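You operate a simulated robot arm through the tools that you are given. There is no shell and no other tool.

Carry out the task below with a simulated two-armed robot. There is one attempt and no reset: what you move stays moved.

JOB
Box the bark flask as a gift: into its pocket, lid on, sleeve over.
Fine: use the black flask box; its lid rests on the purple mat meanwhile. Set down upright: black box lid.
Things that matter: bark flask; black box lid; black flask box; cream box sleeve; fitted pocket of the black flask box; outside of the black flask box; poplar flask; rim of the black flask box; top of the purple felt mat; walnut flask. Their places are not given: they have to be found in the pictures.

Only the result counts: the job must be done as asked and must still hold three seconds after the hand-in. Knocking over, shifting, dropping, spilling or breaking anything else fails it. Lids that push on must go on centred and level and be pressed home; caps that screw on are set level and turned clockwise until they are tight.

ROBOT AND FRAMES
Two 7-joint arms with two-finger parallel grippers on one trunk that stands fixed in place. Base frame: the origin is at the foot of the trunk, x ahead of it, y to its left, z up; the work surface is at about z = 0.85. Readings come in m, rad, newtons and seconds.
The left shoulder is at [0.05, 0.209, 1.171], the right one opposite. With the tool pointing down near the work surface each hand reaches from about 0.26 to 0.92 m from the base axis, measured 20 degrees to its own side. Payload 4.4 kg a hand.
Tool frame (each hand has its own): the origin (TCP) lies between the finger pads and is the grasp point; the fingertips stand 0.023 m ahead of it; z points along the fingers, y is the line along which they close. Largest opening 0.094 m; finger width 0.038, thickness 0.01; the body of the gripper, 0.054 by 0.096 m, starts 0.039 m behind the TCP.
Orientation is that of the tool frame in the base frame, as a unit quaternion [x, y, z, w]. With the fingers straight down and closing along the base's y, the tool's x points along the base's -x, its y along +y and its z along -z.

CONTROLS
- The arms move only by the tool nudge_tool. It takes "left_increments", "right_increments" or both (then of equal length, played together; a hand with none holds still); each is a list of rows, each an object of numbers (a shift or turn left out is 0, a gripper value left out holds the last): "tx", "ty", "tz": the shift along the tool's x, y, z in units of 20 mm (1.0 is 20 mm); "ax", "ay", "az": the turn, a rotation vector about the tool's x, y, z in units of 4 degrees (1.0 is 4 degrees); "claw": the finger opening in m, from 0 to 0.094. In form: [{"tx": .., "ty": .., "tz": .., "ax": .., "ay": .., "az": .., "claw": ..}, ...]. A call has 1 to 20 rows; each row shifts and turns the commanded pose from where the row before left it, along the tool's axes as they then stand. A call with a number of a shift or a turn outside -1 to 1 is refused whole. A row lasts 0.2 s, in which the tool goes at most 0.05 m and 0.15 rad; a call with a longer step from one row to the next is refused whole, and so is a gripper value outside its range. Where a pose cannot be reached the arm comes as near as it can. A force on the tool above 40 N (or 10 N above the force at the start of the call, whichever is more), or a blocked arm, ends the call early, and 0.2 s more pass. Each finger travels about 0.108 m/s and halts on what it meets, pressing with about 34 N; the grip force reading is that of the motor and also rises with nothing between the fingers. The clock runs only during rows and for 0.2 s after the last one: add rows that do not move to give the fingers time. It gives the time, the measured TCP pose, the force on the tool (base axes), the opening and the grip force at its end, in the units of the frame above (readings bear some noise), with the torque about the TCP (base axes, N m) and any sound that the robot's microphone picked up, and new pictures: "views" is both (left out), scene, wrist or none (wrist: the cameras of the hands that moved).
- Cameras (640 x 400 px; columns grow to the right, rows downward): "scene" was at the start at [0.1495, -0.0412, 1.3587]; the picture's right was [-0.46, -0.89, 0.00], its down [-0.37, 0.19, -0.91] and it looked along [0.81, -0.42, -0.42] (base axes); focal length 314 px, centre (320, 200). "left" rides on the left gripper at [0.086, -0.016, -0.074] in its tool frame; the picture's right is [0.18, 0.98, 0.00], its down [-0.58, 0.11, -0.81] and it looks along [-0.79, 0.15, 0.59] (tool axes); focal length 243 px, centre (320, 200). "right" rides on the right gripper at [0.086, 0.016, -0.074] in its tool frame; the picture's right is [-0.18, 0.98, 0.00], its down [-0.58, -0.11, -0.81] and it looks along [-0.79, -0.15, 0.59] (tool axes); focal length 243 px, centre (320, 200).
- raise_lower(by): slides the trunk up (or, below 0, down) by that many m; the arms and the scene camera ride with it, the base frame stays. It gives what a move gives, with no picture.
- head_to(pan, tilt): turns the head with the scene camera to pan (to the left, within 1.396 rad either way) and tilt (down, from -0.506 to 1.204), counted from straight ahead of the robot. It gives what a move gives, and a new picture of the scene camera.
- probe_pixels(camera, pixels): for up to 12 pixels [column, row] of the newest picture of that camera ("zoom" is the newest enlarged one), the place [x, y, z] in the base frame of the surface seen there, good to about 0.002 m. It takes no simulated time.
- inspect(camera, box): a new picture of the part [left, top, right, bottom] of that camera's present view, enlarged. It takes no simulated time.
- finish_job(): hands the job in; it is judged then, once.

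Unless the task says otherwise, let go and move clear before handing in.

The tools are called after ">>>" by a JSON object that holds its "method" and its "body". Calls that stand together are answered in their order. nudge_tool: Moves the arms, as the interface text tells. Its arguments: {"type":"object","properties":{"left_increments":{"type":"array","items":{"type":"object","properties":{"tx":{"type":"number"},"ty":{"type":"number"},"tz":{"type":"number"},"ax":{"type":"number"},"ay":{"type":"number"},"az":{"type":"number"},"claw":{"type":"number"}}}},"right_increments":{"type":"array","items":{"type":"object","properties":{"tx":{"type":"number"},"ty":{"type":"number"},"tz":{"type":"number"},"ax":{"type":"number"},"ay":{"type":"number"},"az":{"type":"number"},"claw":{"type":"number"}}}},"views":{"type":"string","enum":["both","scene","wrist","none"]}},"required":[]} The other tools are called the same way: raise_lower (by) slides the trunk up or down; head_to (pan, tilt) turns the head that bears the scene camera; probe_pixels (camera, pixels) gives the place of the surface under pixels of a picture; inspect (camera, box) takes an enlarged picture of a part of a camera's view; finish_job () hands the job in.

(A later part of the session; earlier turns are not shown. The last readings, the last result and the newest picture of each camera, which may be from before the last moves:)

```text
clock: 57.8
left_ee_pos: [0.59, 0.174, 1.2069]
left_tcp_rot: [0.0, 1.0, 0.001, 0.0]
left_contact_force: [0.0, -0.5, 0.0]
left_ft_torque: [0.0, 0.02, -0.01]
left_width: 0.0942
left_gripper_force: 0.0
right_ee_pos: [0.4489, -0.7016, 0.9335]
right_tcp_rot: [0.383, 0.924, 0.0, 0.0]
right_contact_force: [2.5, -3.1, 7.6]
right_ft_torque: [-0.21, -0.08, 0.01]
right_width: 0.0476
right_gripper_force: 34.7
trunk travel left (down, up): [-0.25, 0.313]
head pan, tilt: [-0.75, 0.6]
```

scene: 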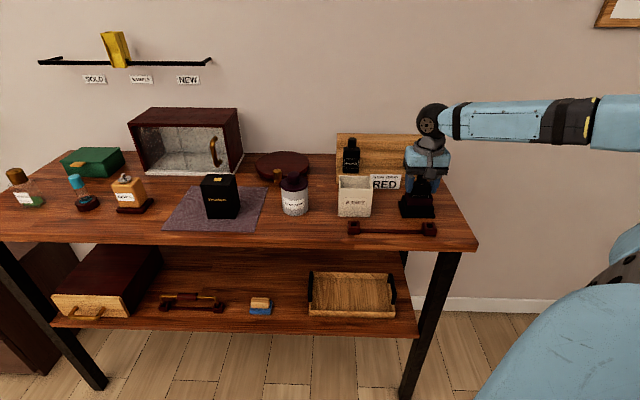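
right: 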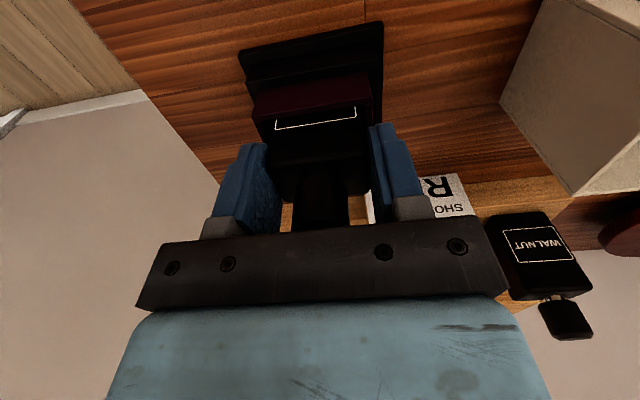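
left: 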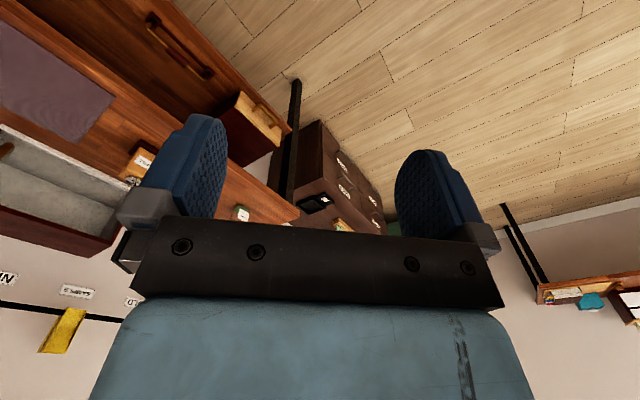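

The flask is seated (7.6 N, no z progress). I'll relax slightly, open the fingers and rise straight up.

>>> {"method": "nudge_tool", "body": {"right_increments": [{"tz": -0.05}, {"claw": 0.052}, {"claw": 0.06}, {"claw": 0.07}, {}, {"tz": -0.25}, {"tz": -0.5}, {"tz": -1}, {"tz": -1}, {"tz": -1}, {"tz": -1}, {"tz": -1}, {"tz": -1}, {"tz": -1}, {}], "views": "both"}}

>>> {"method": "inspect", "body": {"camera": "scene", "box": [395, 160, 445, 220]}}

```text
clock: 61.0
left_ee_pos: [0.5914, 0.1733, 1.2067]
left_tcp_rot: [-0.001, 1.0, 0.0, 0.0]
left_contact_force: [-0.5, 0.4, 0.1]
left_ft_torque: [-0.01, 0.0, 0.03]
left_width: 0.0938
left_gripper_force: 0.0
right_ee_pos: [0.451, -0.7022, 1.0888]
right_tcp_rot: [0.383, 0.924, 0.0, 0.0]
right_contact_force: [-0.1, -0.6, 0.5]
right_ft_torque: [0.03, 0.02, 0.02]
right_width: 0.0699
right_gripper_force: 0.0
trunk travel left (down, up): [-0.25, 0.313]
head pan, tilt: [-0.75, 0.6]
```

scene: 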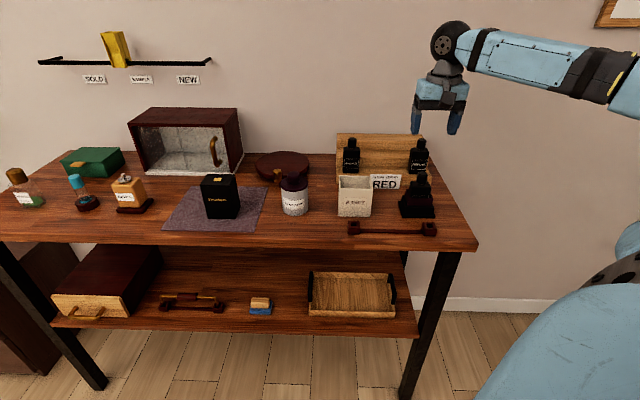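
right: 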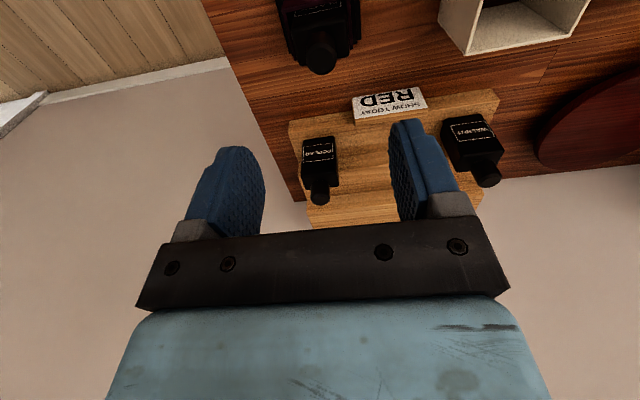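

```text
6.67 times, centred on (420, 190) of scene
```

zoom: 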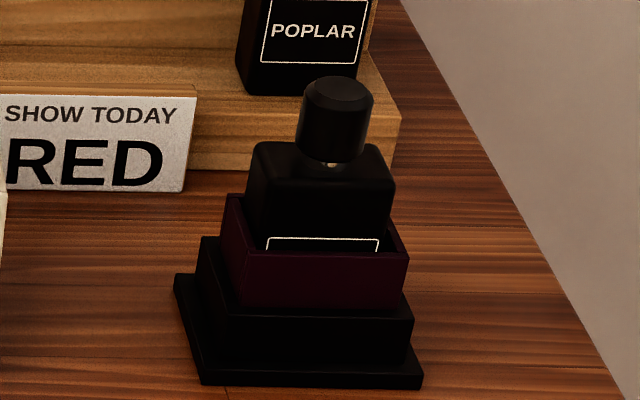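

The bark flask now stands in its pocket. Next I'll go back to the lid on the mat with the fingers fully open.

>>> {"method": "nudge_tool", "body": {"right_increments": [{"tz": -0.5, "claw": 0.094}, {"ty": 1, "tx": 0.063}, {"ty": 1, "tx": 0.063}, {"ty": 1, "tx": 0.063}, {"ty": 1, "tx": 0.063}, {"ty": 1, "tx": 0.063}, {"ty": 1, "tx": 0.063}, {"ty": 1, "tx": 0.063}, {"ty": 1, "tx": 0.063}, {"ty": 1, "tx": 0.063}, {"ty": 1, "tx": 0.063}, {"ty": 1, "tx": 0.063}, {"ty": 1, "tx": 0.063}, {"ty": 1, "tx": 0.063}], "views": "none"}}

>>> {"method": "nudge_tool", "body": {"right_increments": [{"ty": 1, "tx": 0.063}, {"ty": 1, "tx": 0.063}, {"ty": 1, "tx": 0.063}, {"ty": 1, "tx": 0.063}, {"ty": 1, "tx": 0.063}, {"ty": 1, "tx": 0.063}, {"ty": 1, "tx": 0.063}, {"ty": 1, "tx": 0.063}, {"ty": 1, "tx": 0.063}, {"ty": 1, "tx": 0.063}, {"ty": 1, "tx": 0.063}, {"ty": 1, "tx": 0.063}, {}, {}], "views": "both"}}

```text
clock: 64.0
left_ee_pos: [0.592, 0.1737, 1.2063]
left_tcp_rot: [-0.001, 1.0, 0.0, 0.0]
left_contact_force: [-0.8, 0.1, -0.1]
left_ft_torque: [0.02, 0.02, 0.01]
left_width: 0.094
left_gripper_force: 0.1
right_ee_pos: [0.6209, -0.5064, 1.0982]
right_tcp_rot: [0.382, 0.924, 0.0, 0.001]
right_contact_force: [-0.4, -0.4, 0.1]
right_ft_torque: [-0.02, 0.01, -0.03]
right_width: 0.094
right_gripper_force: 0.1
trunk travel left (down, up): [-0.25, 0.313]
head pan, tilt: [-0.75, 0.6]
```

```text
clock: 67.0
left_ee_pos: [0.5903, 0.1721, 1.2075]
left_tcp_rot: [-0.001, 1.0, 0.0, 0.0]
left_contact_force: [-0.6, 0.4, 0.4]
left_ft_torque: [-0.03, -0.02, -0.04]
left_width: 0.0939
left_gripper_force: 0.1
right_ee_pos: [0.7794, -0.3257, 1.0978]
right_tcp_rot: [0.382, 0.924, 0.0, -0.001]
right_contact_force: [-0.2, -0.7, 0.2]
right_ft_torque: [0.02, -0.02, 0.04]
right_width: 0.094
right_gripper_force: 0.0
trunk travel left (down, up): [-0.25, 0.313]
head pan, tilt: [-0.75, 0.6]
```

scene: 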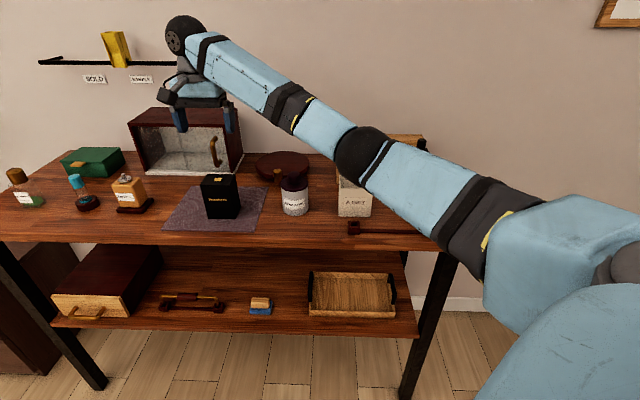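
right: 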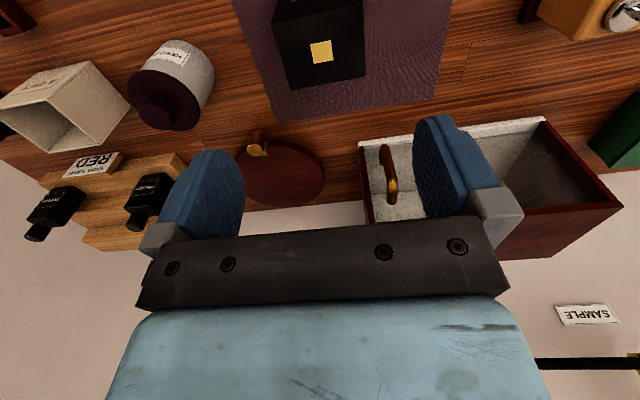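

The gripper is over the lid again. I'll descend to z≈0.9232 (the same grip as before) and close.

>>> {"method": "nudge_tool", "body": {"right_increments": [{"tz": 1, "ty": 0.03, "tx": -0.03}, {"tz": 1}, {"tz": 1}, {"tz": 1}, {"tz": 1}, {"tz": 1}, {"tz": 1}, {"tz": 0.9}, {"tz": 0.5}, {"tz": 0.3}, {}, {"claw": 0.08}, {"claw": 0.074}, {"claw": 0.06}, {}, {}], "views": "both"}}

```text
clock: 70.4
left_ee_pos: [0.5903, 0.1729, 1.2069]
left_tcp_rot: [-0.001, 1.0, -0.001, 0.0]
left_contact_force: [-0.7, 0.2, -0.5]
left_ft_torque: [-0.02, -0.03, 0.01]
left_width: 0.0942
left_gripper_force: 0.0
right_ee_pos: [0.7812, -0.3258, 0.9242]
right_tcp_rot: [0.383, 0.924, -0.001, 0.0]
right_contact_force: [0.4, 0.0, -0.7]
right_ft_torque: [-0.05, 0.03, -0.01]
right_width: 0.0704
right_gripper_force: 34.5
trunk travel left (down, up): [-0.25, 0.313]
head pan, tilt: [-0.75, 0.6]
```

scene: 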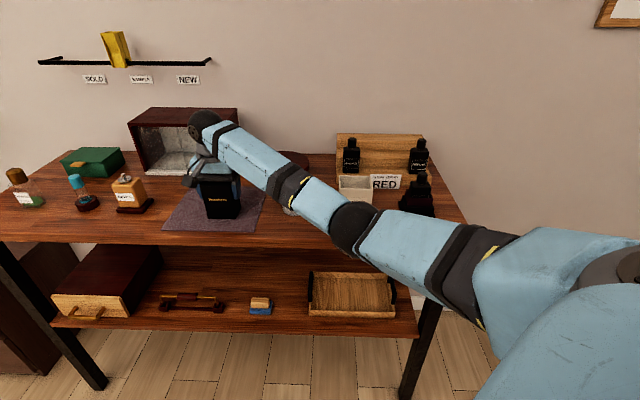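
right: 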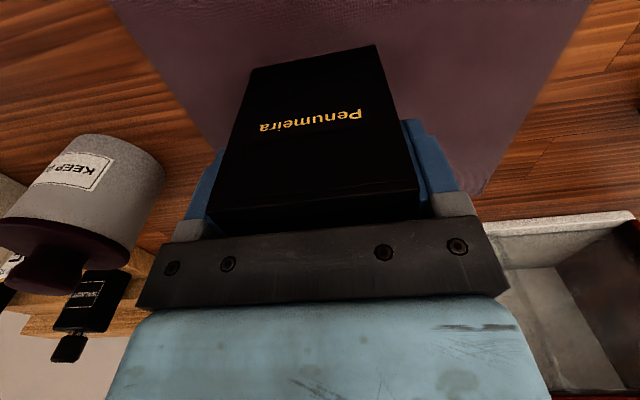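

Lid gripped again (0.0704). Lifting it straight up by 0.19 m, then travelling back toward the box.

>>> {"method": "nudge_tool", "body": {"right_increments": [{"tz": -0.25}, {"tz": -0.5}, {"tz": -0.75}, {"tz": -1}, {"tz": -1}, {"tz": -1}, {"tz": -1}, {"tz": -1}, {"tz": -1}, {"tz": -1}, {"tz": -1}, {}], "views": "both"}}

>>> {"method": "nudge_tool", "body": {"right_increments": [{"ty": -0.5, "tx": -0.03}, {"ty": -0.95, "tx": -0.06}, {"ty": -0.95, "tx": -0.06}, {"ty": -0.95, "tx": -0.06}, {"ty": -0.95, "tx": -0.06}, {"ty": -0.95, "tx": -0.06}, {"ty": -0.95, "tx": -0.06}, {"ty": -0.95, "tx": -0.06}, {"ty": -0.95, "tx": -0.06}, {"ty": -0.95, "tx": -0.06}, {"ty": -0.95, "tx": -0.06}, {"ty": -0.95, "tx": -0.06}, {"ty": -0.95, "tx": -0.06}, {"ty": -0.95, "tx": -0.06}], "views": "none"}}

```text
clock: 73.0
left_ee_pos: [0.5905, 0.1735, 1.2068]
left_tcp_rot: [-0.002, 1.0, 0.0, 0.0]
left_contact_force: [0.3, 0.4, -0.3]
left_ft_torque: [-0.01, -0.02, 0.0]
left_width: 0.0939
left_gripper_force: 0.0
right_ee_pos: [0.7815, -0.3249, 1.1121]
right_tcp_rot: [0.382, 0.924, 0.001, 0.0]
right_contact_force: [-0.5, 0.0, -0.5]
right_ft_torque: [-0.03, -0.03, -0.01]
right_width: 0.0707
right_gripper_force: 34.4
trunk travel left (down, up): [-0.25, 0.313]
head pan, tilt: [-0.75, 0.6]
```

scene: 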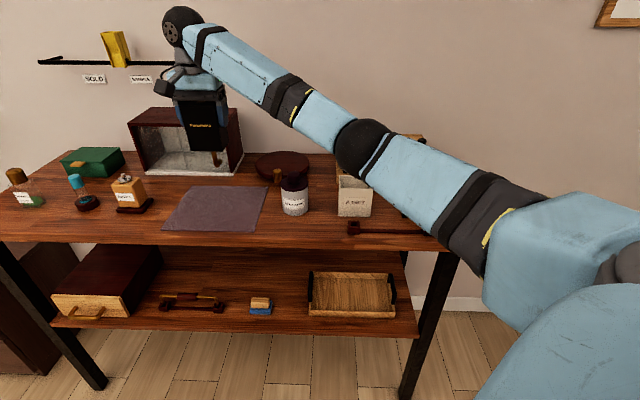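
right: 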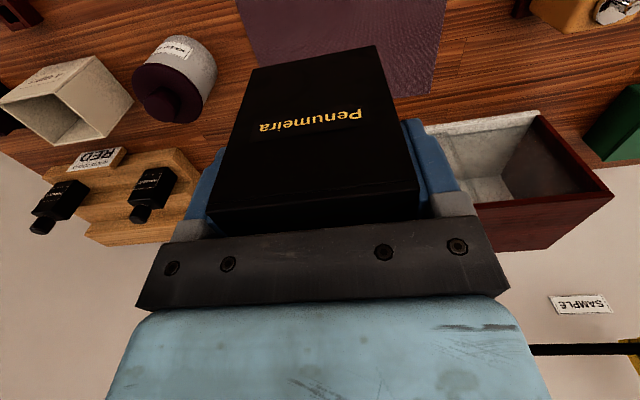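

```text
clock: 76.0
left_ee_pos: [0.5904, 0.1728, 1.2075]
left_tcp_rot: [-0.001, 1.0, 0.0, 0.0]
left_contact_force: [0.1, 0.4, 0.5]
left_ft_torque: [0.0, 0.0, -0.01]
left_width: 0.0941
left_gripper_force: 0.1
right_ee_pos: [0.6098, -0.5198, 1.1138]
right_tcp_rot: [0.382, 0.924, 0.0, 0.0]
right_contact_force: [-0.1, 0.5, -1.4]
right_ft_torque: [0.0, -0.01, 0.02]
right_width: 0.0705
right_gripper_force: 34.0
trunk travel left (down, up): [-0.25, 0.313]
head pan, tilt: [-0.75, 0.6]
```

Lid is en route. I'll finish the travel to above the box, then compare the lid with the collar before lowering.

>>> {"method": "nudge_tool", "body": {"right_increments": [{"ty": -0.933, "tx": -0.054}, {"ty": -0.933, "tx": -0.054}, {"ty": -0.933, "tx": -0.054}, {"ty": -0.933, "tx": -0.054}, {"ty": -0.933, "tx": -0.054}, {"ty": -0.933, "tx": -0.054}, {"ty": -0.933, "tx": -0.054}, {"ty": -0.933, "tx": -0.054}, {"ty": -0.933, "tx": -0.054}, {"ty": -0.933, "tx": -0.054}, {"ty": -0.933, "tx": -0.054}, {"ty": -0.933, "tx": -0.054}, {"ty": -0.933, "tx": -0.054}, {}, {}], "views": "both"}}

>>> {"method": "inspect", "body": {"camera": "scene", "box": [390, 140, 450, 220]}}

```text
clock: 79.2
left_ee_pos: [0.5908, 0.1734, 1.206]
left_tcp_rot: [-0.001, 1.0, 0.0, 0.0]
left_contact_force: [0.3, 0.2, 0.4]
left_ft_torque: [0.04, 0.02, -0.05]
left_width: 0.0941
left_gripper_force: 0.1
right_ee_pos: [0.4485, -0.7014, 1.1157]
right_tcp_rot: [0.383, 0.924, 0.0, -0.001]
right_contact_force: [1.2, 0.2, -0.4]
right_ft_torque: [-0.01, 0.01, 0.01]
right_width: 0.0704
right_gripper_force: 34.2
trunk travel left (down, up): [-0.25, 0.313]
head pan, tilt: [-0.75, 0.6]
```

scene: 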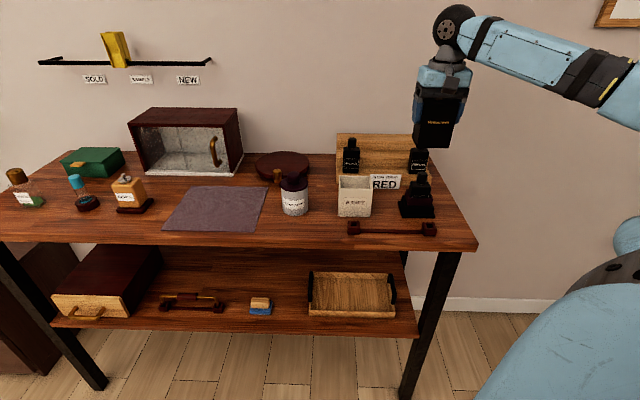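
right: 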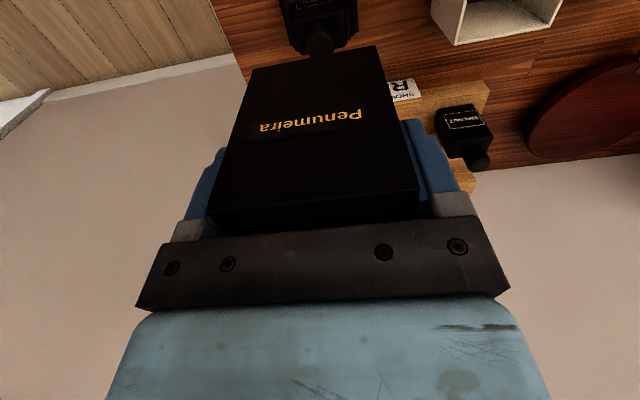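

```text
5.00 times, centred on (420, 180) of scene
```

zoom: 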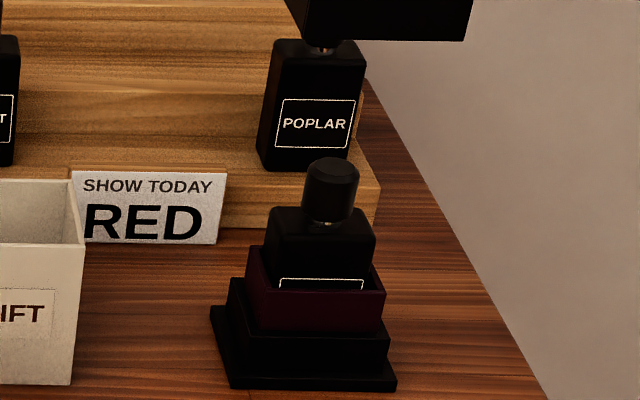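

I'll re-zoom the base exactly as before to check that it hasn't shifted, and probe the same points.

>>> {"method": "inspect", "body": {"camera": "scene", "box": [395, 182, 445, 222]}}

>>> {"method": "probe_pixels", "body": {"camera": "zoom", "pixels": [[190, 249], [448, 250], [150, 140], [458, 253], [449, 164], [217, 160], [188, 80], [196, 100], [205, 120], [430, 135], [438, 150], [320, 161]]}}

```text
10.00 times, centred on (420, 202) of scene
```

zoom: 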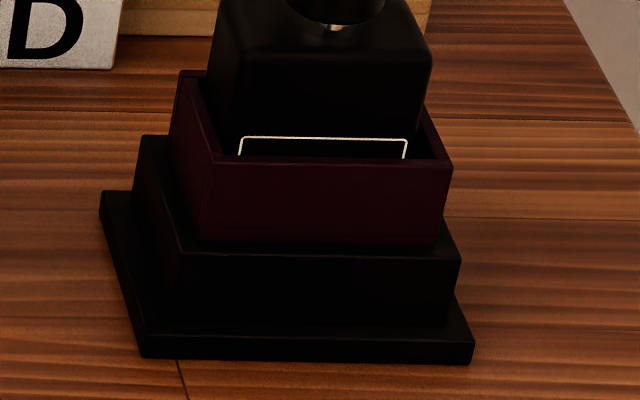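

```text
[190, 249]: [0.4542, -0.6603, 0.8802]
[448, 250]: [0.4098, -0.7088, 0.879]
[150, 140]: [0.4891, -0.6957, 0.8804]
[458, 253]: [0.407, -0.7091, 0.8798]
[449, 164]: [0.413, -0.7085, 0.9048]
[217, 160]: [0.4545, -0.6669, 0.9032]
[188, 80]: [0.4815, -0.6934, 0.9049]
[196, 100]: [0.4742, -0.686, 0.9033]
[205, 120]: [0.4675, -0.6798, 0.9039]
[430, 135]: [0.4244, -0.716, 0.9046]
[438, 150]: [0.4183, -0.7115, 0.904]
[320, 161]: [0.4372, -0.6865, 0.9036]
```

The base is at exactly the same pixels as before. I'll lower the lid over the flask to about 10 mm above the collar, then compare its edges with the rim.

>>> {"method": "nudge_tool", "body": {"right_increments": [{"tz": 0.5}, {"tz": 0.8}, {"tz": 0.8}, {"tz": 0.8}, {"tz": 0.8}, {"tz": 0.8}, {"tz": 0.8}, {"tz": 0.6}, {"tz": 0.5}, {}, {}], "views": "both"}}

>>> {"method": "inspect", "body": {"camera": "scene", "box": [395, 172, 445, 222]}}

```text
clock: 81.6
left_ee_pos: [0.5905, 0.1723, 1.2064]
left_tcp_rot: [-0.001, 1.0, -0.001, -0.001]
left_contact_force: [-0.8, 0.5, 0.5]
left_ft_torque: [0.02, -0.03, -0.04]
left_width: 0.0941
left_gripper_force: 0.1
right_ee_pos: [0.4472, -0.7022, 0.986]
right_tcp_rot: [0.382, 0.924, -0.001, 0.0]
right_contact_force: [0.0, 0.5, 0.2]
right_ft_torque: [-0.03, 0.04, 0.05]
right_width: 0.0703
right_gripper_force: 33.8
trunk travel left (down, up): [-0.25, 0.313]
head pan, tilt: [-0.75, 0.6]
```

scene: 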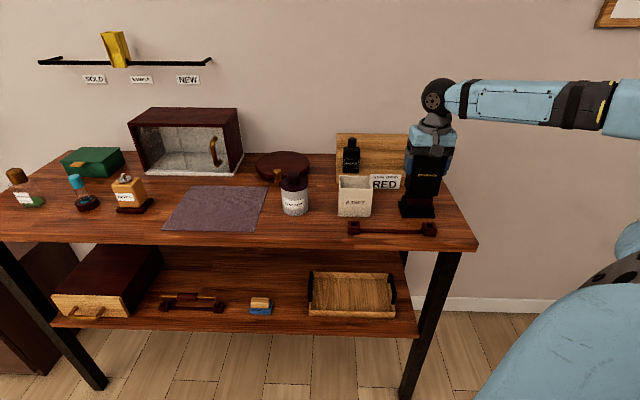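
right: 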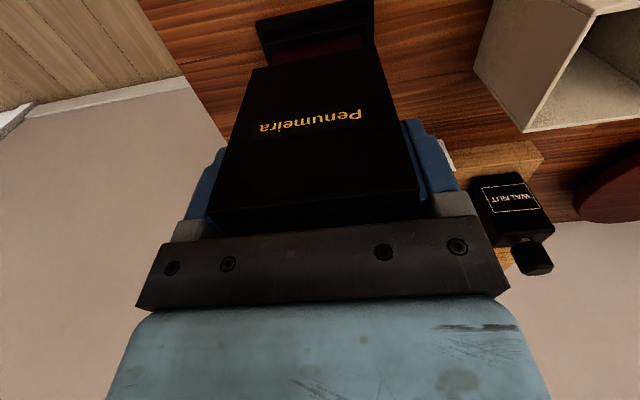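

```text
8.00 times, centred on (420, 197) of scene
```

zoom: 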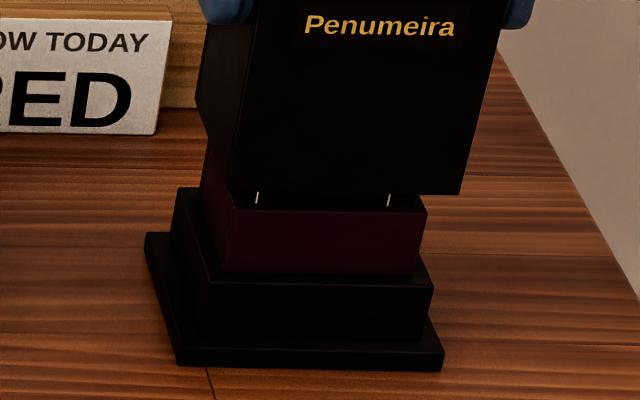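

>>> {"method": "probe_pixels", "body": {"camera": "zoom", "pixels": [[236, 186], [455, 188], [345, 188], [202, 100], [215, 130], [300, 150], [420, 150], [216, 290], [427, 292], [320, 290], [181, 200], [320, 300]]}}

```text
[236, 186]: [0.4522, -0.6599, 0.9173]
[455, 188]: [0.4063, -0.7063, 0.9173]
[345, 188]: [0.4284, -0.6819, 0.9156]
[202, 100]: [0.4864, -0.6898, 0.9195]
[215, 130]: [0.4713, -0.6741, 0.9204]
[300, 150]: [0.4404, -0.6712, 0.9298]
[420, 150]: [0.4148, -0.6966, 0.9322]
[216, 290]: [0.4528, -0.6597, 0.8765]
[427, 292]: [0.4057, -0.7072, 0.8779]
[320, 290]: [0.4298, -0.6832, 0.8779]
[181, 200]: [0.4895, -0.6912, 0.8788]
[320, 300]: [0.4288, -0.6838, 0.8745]
```

The lid and base edges agree within ~1 mm (lid about 0.7 mm too near the robot). I'll correct that and lower in 2 mm steps over the collar.

>>> {"method": "nudge_tool", "body": {"right_increments": [{"tx": -0.03, "tz": 0.1}, {"tz": 0.1}, {"tz": 0.1}, {"tz": 0.1}, {"tz": 0.1}, {"tz": 0.1}, {"tz": 0.1}, {"tz": 0.1}, {}], "views": "scene"}}

>>> {"method": "inspect", "body": {"camera": "scene", "box": [395, 172, 445, 222]}}

```text
clock: 83.6
left_ee_pos: [0.5896, 0.174, 1.207]
left_tcp_rot: [-0.001, 1.0, 0.0, 0.0]
left_contact_force: [1.0, 0.5, -0.4]
left_ft_torque: [-0.01, -0.03, 0.01]
left_width: 0.0941
left_gripper_force: 0.0
right_ee_pos: [0.4485, -0.7007, 0.9691]
right_tcp_rot: [0.383, 0.924, 0.0, 0.0]
right_contact_force: [-0.7, 0.2, -1.3]
right_ft_torque: [0.0, 0.02, -0.01]
right_width: 0.0704
right_gripper_force: 33.5
trunk travel left (down, up): [-0.25, 0.313]
head pan, tilt: [-0.75, 0.6]
```

scene: 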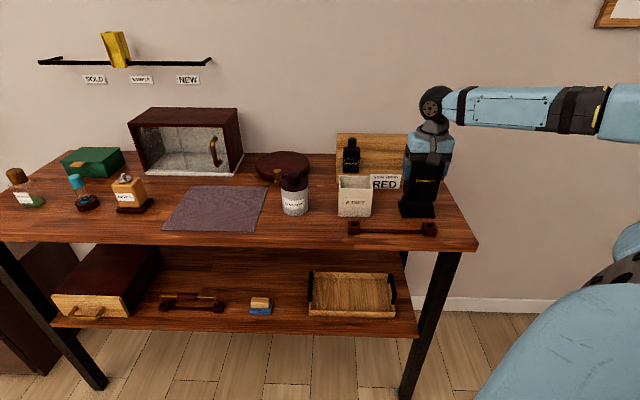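

```text
8.00 times, centred on (420, 197) of scene
```

zoom: 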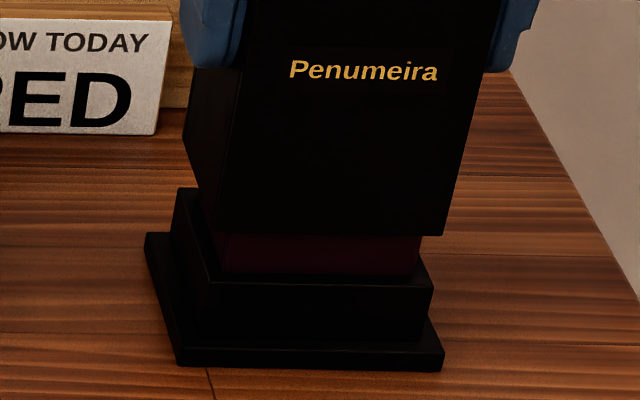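

The lid now surrounds the collar with no side force. Continuing down toward the rim.

>>> {"method": "nudge_tool", "body": {"right_increments": [{"tz": 0.1}, {"tz": 0.1}, {"tz": 0.1}, {"tz": 0.1}, {"tz": 0.1}, {"tz": 0.1}, {"tz": 0.1}, {}], "views": "none"}}

```text
clock: 85.4
left_ee_pos: [0.5907, 0.1727, 1.2067]
left_tcp_rot: [0.0, 1.0, 0.001, 0.0]
left_contact_force: [-0.3, 0.6, 0.3]
left_ft_torque: [-0.03, 0.02, 0.0]
left_width: 0.094
left_gripper_force: 0.1
right_ee_pos: [0.4487, -0.7019, 0.9573]
right_tcp_rot: [0.383, 0.924, 0.0, 0.0]
right_contact_force: [0.7, 0.4, -0.8]
right_ft_torque: [0.0, 0.0, -0.02]
right_width: 0.0705
right_gripper_force: 34.1
trunk travel left (down, up): [-0.25, 0.313]
head pan, tilt: [-0.75, 0.6]
```

>>> {"method": "nudge_tool", "body": {"right_increments": [{"tz": 0.05}, {"tz": 0.05}, {"tz": 0.05}, {"tz": 0.05}, {}], "views": "none"}}

```text
clock: 86.6
left_ee_pos: [0.591, 0.173, 1.2064]
left_tcp_rot: [0.0, 1.0, 0.0, 0.0]
left_contact_force: [-0.8, 0.3, -0.1]
left_ft_torque: [0.01, 0.0, -0.02]
left_width: 0.0941
left_gripper_force: 0.1
right_ee_pos: [0.4491, -0.702, 0.9515]
right_tcp_rot: [0.383, 0.924, 0.0, 0.0]
right_contact_force: [0.4, 0.3, -0.3]
right_ft_torque: [-0.02, 0.01, 0.0]
right_width: 0.0705
right_gripper_force: 33.9
trunk travel left (down, up): [-0.25, 0.313]
head pan, tilt: [-0.75, 0.6]
```

At z≈0.9515 contact is imminent. I'll press on in 1 mm steps to seat the lid firmly.

>>> {"method": "nudge_tool", "body": {"right_increments": [{"tz": 0.05}, {"tz": 0.05}, {}], "views": "none"}}

```text
clock: 87.4
left_ee_pos: [0.591, 0.1744, 1.2068]
left_tcp_rot: [-0.001, 1.0, 0.0, 0.0]
left_contact_force: [0.3, 0.2, -0.1]
left_ft_torque: [0.02, 0.02, -0.01]
left_width: 0.0941
left_gripper_force: 0.0
right_ee_pos: [0.4471, -0.7006, 0.9521]
right_tcp_rot: [0.382, 0.924, -0.001, 0.002]
right_contact_force: [3.3, -3.2, 9.7]
right_ft_torque: [-0.07, -0.03, 0.03]
right_width: 0.0705
right_gripper_force: 33.4
trunk travel left (down, up): [-0.25, 0.313]
head pan, tilt: [-0.75, 0.6]
```

Contact at 9.7 N; I'll press about 2 mm further in command to push it home.

>>> {"method": "nudge_tool", "body": {"right_increments": [{"tz": 0.05}, {"tz": 0.05}, {}], "views": "both"}}

>>> {"method": "inspect", "body": {"camera": "scene", "box": [395, 185, 445, 222]}}

```text
clock: 88.2
left_ee_pos: [0.5895, 0.175, 1.208]
left_tcp_rot: [-0.002, 1.0, 0.0, 0.002]
left_contact_force: [-0.9, 0.1, -0.2]
left_ft_torque: [0.01, -0.01, -0.01]
left_width: 0.0937
left_gripper_force: 0.1
right_ee_pos: [0.4478, -0.702, 0.952]
right_tcp_rot: [0.383, 0.924, -0.001, 0.002]
right_contact_force: [2.3, -5.5, 22.5]
right_ft_torque: [-0.1, 0.19, 0.06]
right_width: 0.0706
right_gripper_force: 33.9
trunk travel left (down, up): [-0.25, 0.313]
head pan, tilt: [-0.75, 0.6]
```

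scene: 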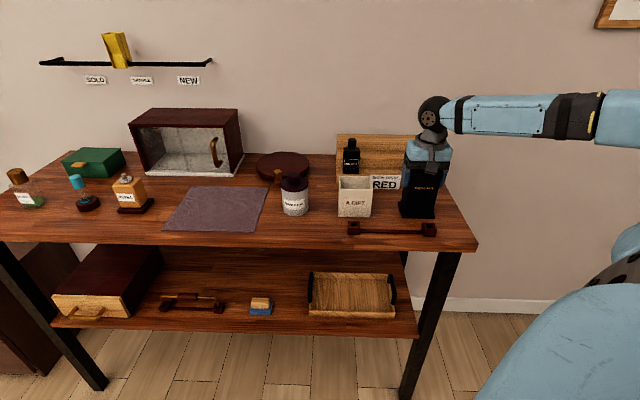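
right: 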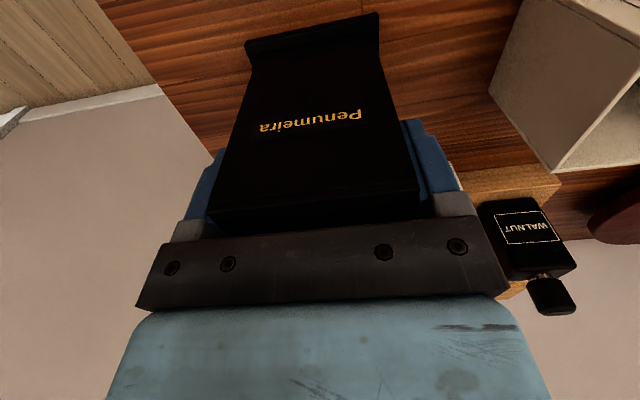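

```text
10.81 times, centred on (420, 204) of scene
```

zoom: 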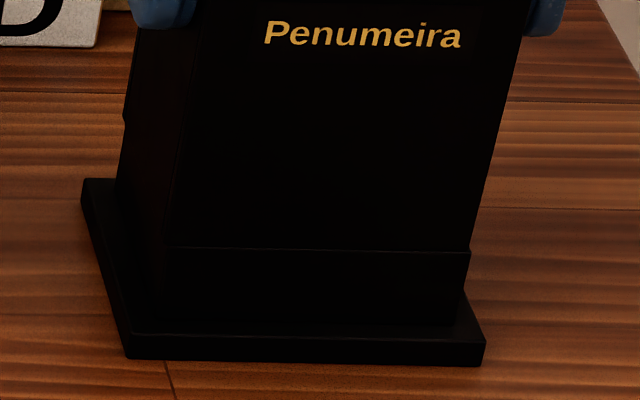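

The lid is home: the seam at row 248 is closed and pressing gave 22 N without further travel. I'll relax, open, and rise straight up.

>>> {"method": "nudge_tool", "body": {"right_increments": [{"tz": -0.1}, {"tz": -0.06}, {"claw": 0.075}, {"claw": 0.085}, {"claw": 0.094}, {}, {"tz": -0.25}, {"tz": -0.5}, {"tz": -1}, {"tz": -1}, {"tz": -1}, {"tz": -1}, {"tz": -1}, {}, {}], "views": "both"}}

>>> {"method": "inspect", "body": {"camera": "scene", "box": [395, 155, 445, 222]}}

```text
clock: 91.4
left_ee_pos: [0.5894, 0.1726, 1.2064]
left_tcp_rot: [-0.001, 1.0, -0.001, -0.001]
left_contact_force: [0.5, 0.7, -0.9]
left_ft_torque: [-0.01, -0.03, 0.0]
left_width: 0.0938
left_gripper_force: 0.0
right_ee_pos: [0.4479, -0.7016, 1.0659]
right_tcp_rot: [0.382, 0.924, 0.0, 0.001]
right_contact_force: [0.0, 1.1, 0.5]
right_ft_torque: [-0.01, -0.03, 0.02]
right_width: 0.0939
right_gripper_force: 0.0
trunk travel left (down, up): [-0.25, 0.313]
head pan, tilt: [-0.75, 0.6]
```

scene: 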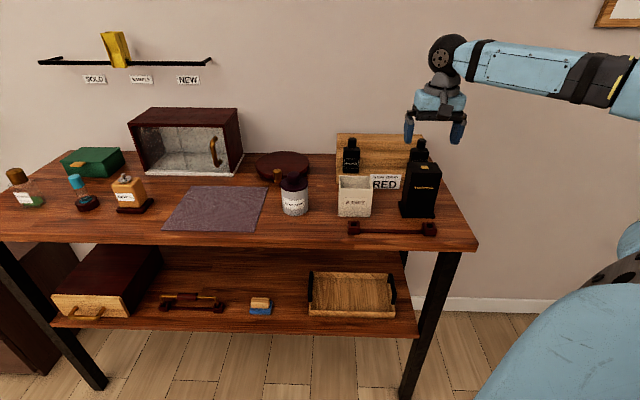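
right: 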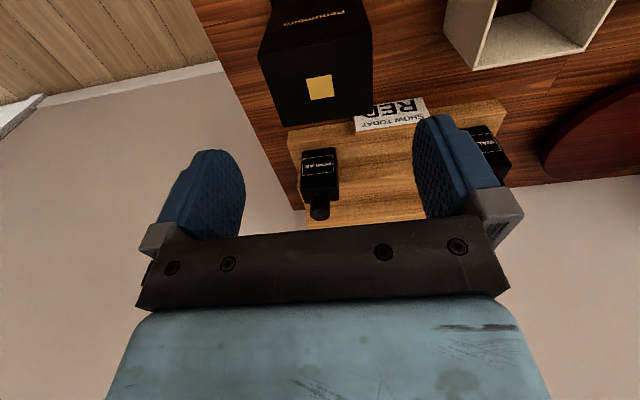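

```text
5.97 times, centred on (420, 188) of scene
```

zoom: 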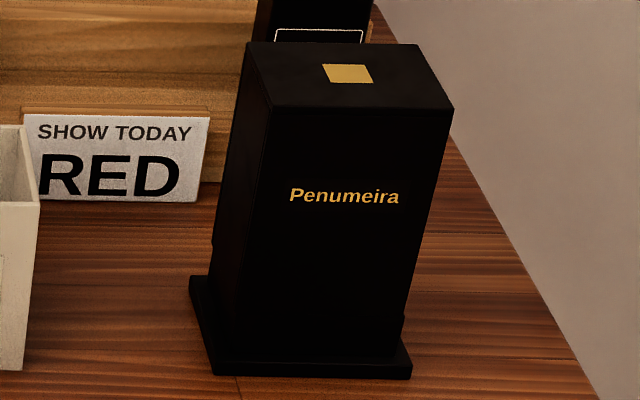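

>>> {"method": "inspect", "body": {"camera": "scene", "box": [395, 190, 445, 222]}}

>>> {"method": "probe_pixels", "body": {"camera": "zoom", "pixels": [[160, 205], [160, 235], [490, 205], [490, 240], [320, 205], [320, 240], [130, 150], [135, 200], [110, 100], [120, 180], [200, 205], [200, 240]]}}

```text
12.50 times, centred on (420, 206) of scene
```

zoom: 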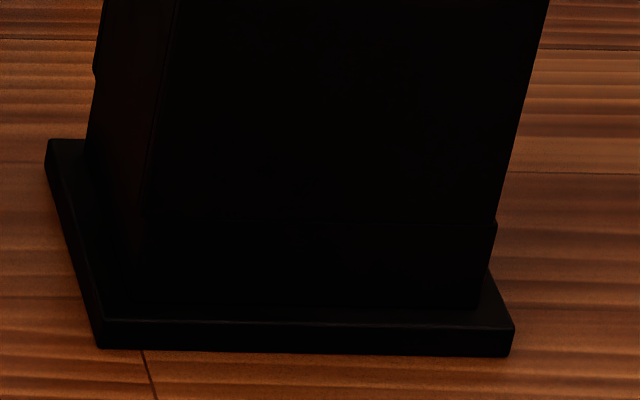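

```text
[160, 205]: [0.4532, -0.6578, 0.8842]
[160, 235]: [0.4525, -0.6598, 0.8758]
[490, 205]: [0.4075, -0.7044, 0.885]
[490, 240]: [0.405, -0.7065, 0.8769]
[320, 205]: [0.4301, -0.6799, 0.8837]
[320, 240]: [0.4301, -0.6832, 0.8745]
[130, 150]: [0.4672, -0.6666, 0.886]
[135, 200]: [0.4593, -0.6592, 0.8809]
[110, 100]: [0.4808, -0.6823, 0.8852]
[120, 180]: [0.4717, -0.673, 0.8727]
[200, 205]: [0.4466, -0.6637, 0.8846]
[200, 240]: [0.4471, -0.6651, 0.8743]
```

The lid sits within about 1 mm of flush. I'll check that its top is level by probing the corners.

>>> {"method": "inspect", "body": {"camera": "scene", "box": [395, 155, 445, 187]}}

>>> {"method": "probe_pixels", "body": {"camera": "zoom", "pixels": [[182, 92], [525, 100], [595, 220], [236, 220], [300, 110], [480, 200], [280, 200], [480, 110], [390, 150], [400, 210]]}}

>>> {"method": "probe_pixels", "body": {"camera": "right", "pixels": [[262, 68], [368, 48], [370, 108], [284, 122], [318, 60], [325, 112], [270, 95], [366, 80]]}}

```text
12.50 times, centred on (420, 171) of scene
```

zoom: 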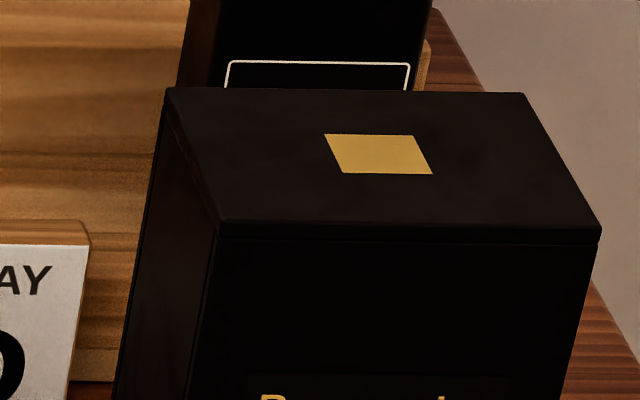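

```text
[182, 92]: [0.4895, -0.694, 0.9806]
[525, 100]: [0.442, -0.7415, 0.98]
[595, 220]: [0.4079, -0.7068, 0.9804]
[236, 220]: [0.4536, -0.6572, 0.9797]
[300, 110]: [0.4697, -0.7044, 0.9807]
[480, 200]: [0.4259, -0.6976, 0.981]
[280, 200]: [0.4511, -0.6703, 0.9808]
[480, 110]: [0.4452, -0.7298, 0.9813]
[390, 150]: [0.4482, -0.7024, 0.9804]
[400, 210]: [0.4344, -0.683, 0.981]
```

```text
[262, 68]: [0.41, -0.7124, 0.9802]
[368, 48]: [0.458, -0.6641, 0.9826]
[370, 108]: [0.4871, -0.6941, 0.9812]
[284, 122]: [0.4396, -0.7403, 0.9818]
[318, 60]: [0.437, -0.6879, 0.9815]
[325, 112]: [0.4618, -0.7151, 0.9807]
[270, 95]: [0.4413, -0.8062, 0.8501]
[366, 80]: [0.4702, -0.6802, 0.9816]
```

The lid top is level at z≈0.9805 all round, the same as at the start. Next comes the sleeve at ≈(0.564,-0.586); I'll move above it for a precise look.

>>> {"method": "nudge_tool", "body": {"right_increments": [{"tz": -1}, {"tz": -1}, {"ty": 0.91}, {"ty": 0.91}, {"ty": 0.91}, {"ty": 0.91}, {"ty": 0.91}, {"ty": 0.91}, {"ty": 0.91}, {"ty": 0.91}, {"ty": 0.91}, {}, {}], "views": "both"}}

>>> {"method": "inspect", "body": {"camera": "right", "box": [220, 0, 420, 130]}}

```text
clock: 94.2
left_ee_pos: [0.5905, 0.1735, 1.2053]
left_tcp_rot: [0.0, 1.0, 0.0, 0.0]
left_contact_force: [-0.6, 0.2, -1.1]
left_ft_torque: [0.02, 0.02, 0.06]
left_width: 0.094
left_gripper_force: 0.0
right_ee_pos: [0.5665, -0.5846, 1.1067]
right_tcp_rot: [0.382, 0.924, 0.0, 0.0]
right_contact_force: [-0.2, -0.1, -0.3]
right_ft_torque: [0.0, -0.01, -0.01]
right_width: 0.0939
right_gripper_force: 0.1
trunk travel left (down, up): [-0.25, 0.313]
head pan, tilt: [-0.75, 0.6]
```

scene: 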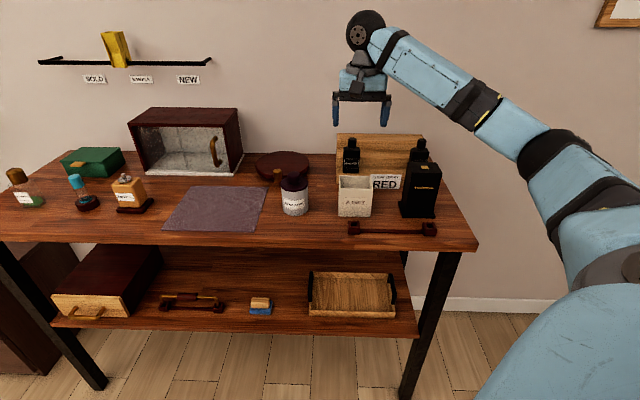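
right: 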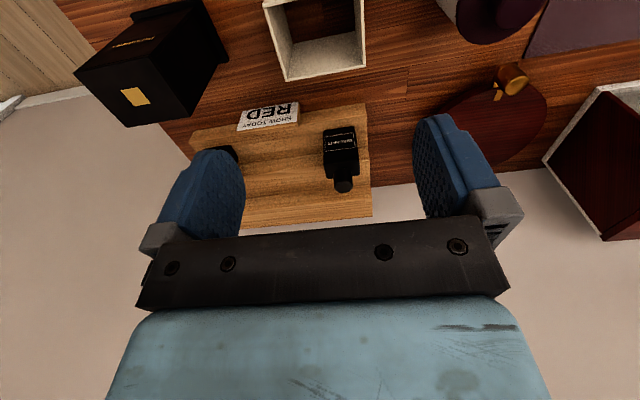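

```text
3.08 times, centred on (320, 65) of right
```

zoom: 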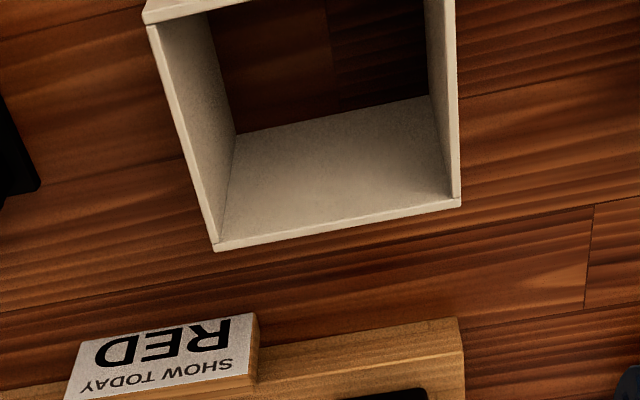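

>>> {"method": "probe_pixels", "body": {"camera": "zoom", "pixels": [[218, 247], [457, 202], [150, 18], [165, 75], [200, 190], [448, 60], [453, 150], [340, 225], [290, 235], [400, 213], [200, 8], [180, 12]]}}

>>> {"method": "inspect", "body": {"camera": "scene", "box": [330, 165, 380, 220]}}

```text
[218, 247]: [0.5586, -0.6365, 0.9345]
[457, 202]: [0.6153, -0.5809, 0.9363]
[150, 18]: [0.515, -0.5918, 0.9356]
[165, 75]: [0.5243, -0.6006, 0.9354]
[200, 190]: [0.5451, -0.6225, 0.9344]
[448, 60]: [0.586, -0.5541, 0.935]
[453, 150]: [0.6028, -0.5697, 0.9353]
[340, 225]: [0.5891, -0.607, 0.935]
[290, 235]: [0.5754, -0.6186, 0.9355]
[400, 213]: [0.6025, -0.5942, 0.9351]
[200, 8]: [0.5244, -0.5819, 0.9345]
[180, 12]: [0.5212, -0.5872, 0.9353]
```

```text
7.27 times, centred on (355, 192) of scene
```

zoom: 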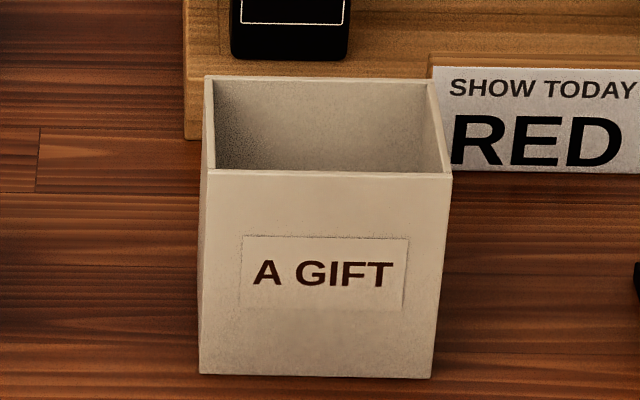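

The sleeve's centre is (0.5647,-0.5867), yaw ≈45°, outer ≈0.080×0.0625, top z=0.935. I'll centre on it and lower to TCP z≈0.940 so that the fingers overlap its top by ~18 mm (keeping room for the box top later).

>>> {"method": "nudge_tool", "body": {"right_increments": [{"ty": -0.14, "tx": -0.015, "tz": 0.5}, {"tz": 1}, {"tz": 1}, {"tz": 1}, {"tz": 1}, {"tz": 0.8}, {"tz": 0.7}, {}], "views": "both"}}

>>> {"method": "inspect", "body": {"camera": "scene", "box": [320, 110, 400, 220]}}

```text
clock: 96.0
left_ee_pos: [0.5904, 0.1738, 1.2053]
left_tcp_rot: [-0.002, 1.0, 0.0, 0.0]
left_contact_force: [-0.5, -0.3, -0.4]
left_ft_torque: [-0.04, 0.02, -0.01]
left_width: 0.0942
left_gripper_force: 0.0
right_ee_pos: [0.5629, -0.588, 0.9847]
right_tcp_rot: [0.382, 0.924, -0.001, 0.001]
right_contact_force: [-0.4, -0.1, 0.0]
right_ft_torque: [0.03, 0.0, -0.03]
right_width: 0.0942
right_gripper_force: 0.1
trunk travel left (down, up): [-0.25, 0.313]
head pan, tilt: [-0.75, 0.6]
```

scene: 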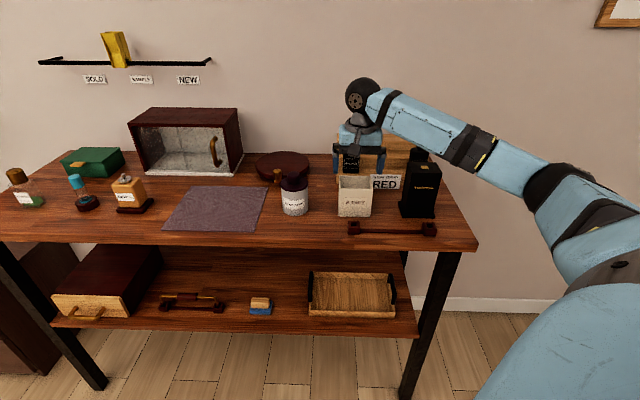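
right: 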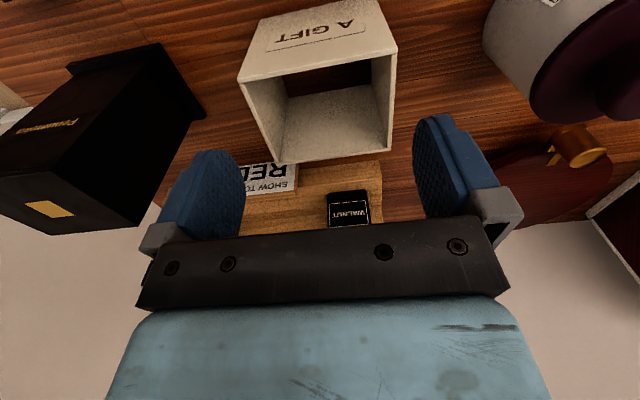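

```text
3.64 times, centred on (360, 165) of scene
```

zoom: 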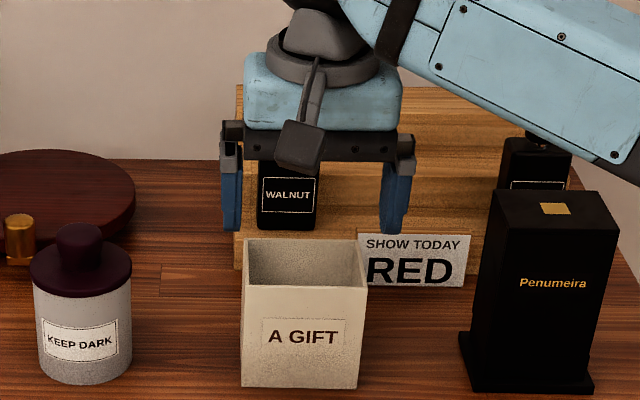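

>>> {"method": "probe_pixels", "body": {"camera": "right", "pixels": [[242, 81], [392, 27], [389, 148], [280, 160], [245, 90], [262, 125], [276, 153], [391, 60], [390, 110], [390, 140], [335, 155], [320, 53]]}}

```text
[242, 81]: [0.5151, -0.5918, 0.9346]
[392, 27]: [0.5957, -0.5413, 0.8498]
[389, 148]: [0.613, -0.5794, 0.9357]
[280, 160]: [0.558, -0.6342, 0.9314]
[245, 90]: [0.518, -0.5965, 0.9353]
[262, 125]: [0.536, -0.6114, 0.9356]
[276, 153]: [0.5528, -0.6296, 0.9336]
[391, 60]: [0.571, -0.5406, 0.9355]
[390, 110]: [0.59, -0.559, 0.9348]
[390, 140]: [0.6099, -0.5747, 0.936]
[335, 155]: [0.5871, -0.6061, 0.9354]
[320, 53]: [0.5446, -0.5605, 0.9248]
```

Probes confirm the sleeve's centre; clearance is ≈7 mm each side. I'll descend to z≈0.940 and close gently.

>>> {"method": "nudge_tool", "body": {"right_increments": [{"tz": 0.8, "ty": 0.03}, {"tz": 0.7}, {"tz": 0.5}, {"tz": 0.23}, {}, {"claw": 0.086}, {"claw": 0.083}, {"claw": 0.07}, {}, {}], "views": "both"}}

>>> {"method": "inspect", "body": {"camera": "scene", "box": [320, 120, 400, 225]}}

```text
clock: 98.2
left_ee_pos: [0.5898, 0.1732, 1.2069]
left_tcp_rot: [0.0, 1.0, 0.0, 0.0]
left_contact_force: [0.6, -0.3, -0.8]
left_ft_torque: [0.0, -0.01, 0.0]
left_width: 0.0941
left_gripper_force: 0.0
right_ee_pos: [0.5629, -0.5867, 0.9415]
right_tcp_rot: [0.383, 0.924, 0.0, 0.0]
right_contact_force: [-0.5, 0.0, 0.1]
right_ft_torque: [0.05, -0.08, -0.02]
right_width: 0.0806
right_gripper_force: 34.3
trunk travel left (down, up): [-0.25, 0.313]
head pan, tilt: [-0.75, 0.6]
```

scene: 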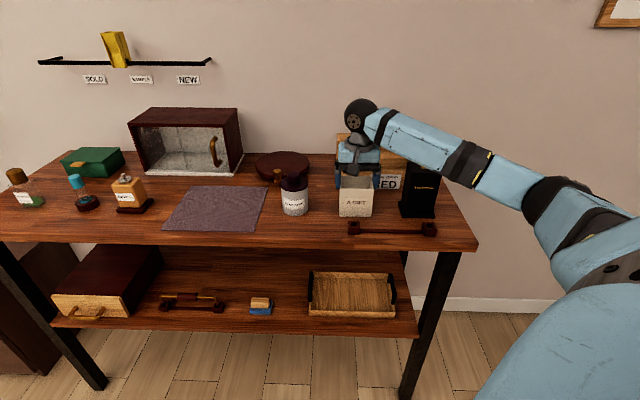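
right: 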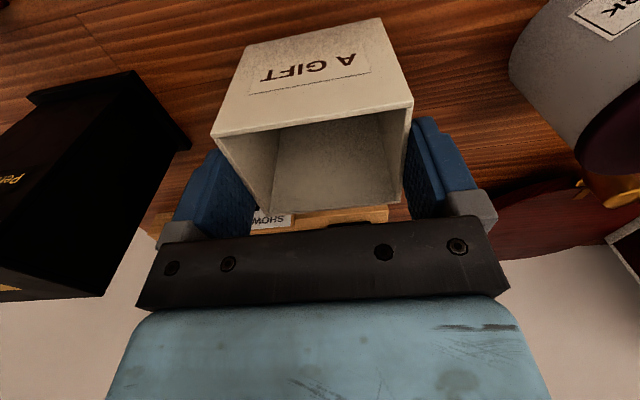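

```text
3.81 times, centred on (360, 172) of scene
```

zoom: 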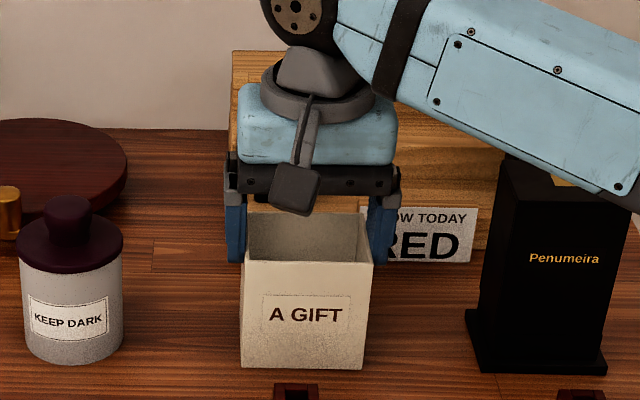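

The sleeve is gripped (0.0806 m). Before lifting I'll check the forearm's height above the box.

>>> {"method": "probe_pixels", "body": {"camera": "zoom", "pixels": [[440, 100], [500, 140], [560, 165], [610, 190], [500, 60]]}}

>>> {"method": "nudge_tool", "body": {"right_increments": [{"tz": -0.25}, {"tz": -0.5}, {"tz": -0.75}, {"tz": -1}, {"tz": -1}, {"tz": -1}, {"tz": -1}, {"tz": -1}, {"tz": -1}, {"tz": -0.5}, {}], "views": "both"}}

```text
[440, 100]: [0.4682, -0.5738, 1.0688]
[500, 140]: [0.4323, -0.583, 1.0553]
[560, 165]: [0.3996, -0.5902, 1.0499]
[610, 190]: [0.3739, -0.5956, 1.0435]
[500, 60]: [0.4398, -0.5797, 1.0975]
```

```text
clock: 100.6
left_ee_pos: [0.5899, 0.1739, 1.2074]
left_tcp_rot: [-0.001, 1.0, 0.0, 0.0]
left_contact_force: [0.9, 0.0, 0.8]
left_ft_torque: [-0.01, -0.03, -0.02]
left_width: 0.0939
left_gripper_force: 0.0
right_ee_pos: [0.562, -0.5871, 1.1021]
right_tcp_rot: [0.383, 0.924, 0.0, 0.0]
right_contact_force: [-0.7, 0.0, 0.2]
right_ft_torque: [0.01, -0.01, 0.03]
right_width: 0.0806
right_gripper_force: 33.6
trunk travel left (down, up): [-0.25, 0.313]
head pan, tilt: [-0.75, 0.6]
```

scene: 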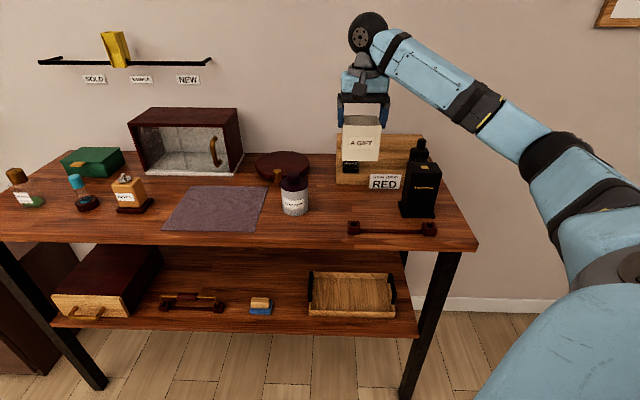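
right: 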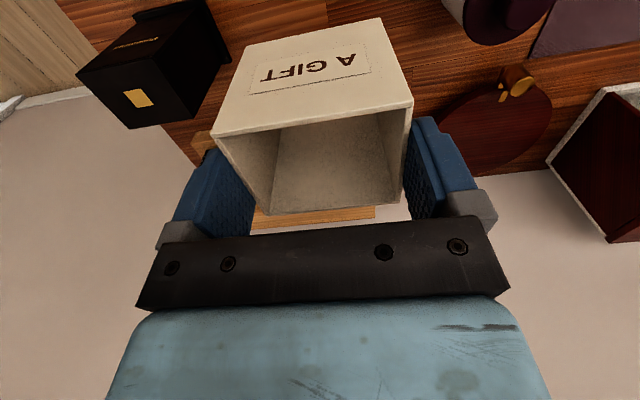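

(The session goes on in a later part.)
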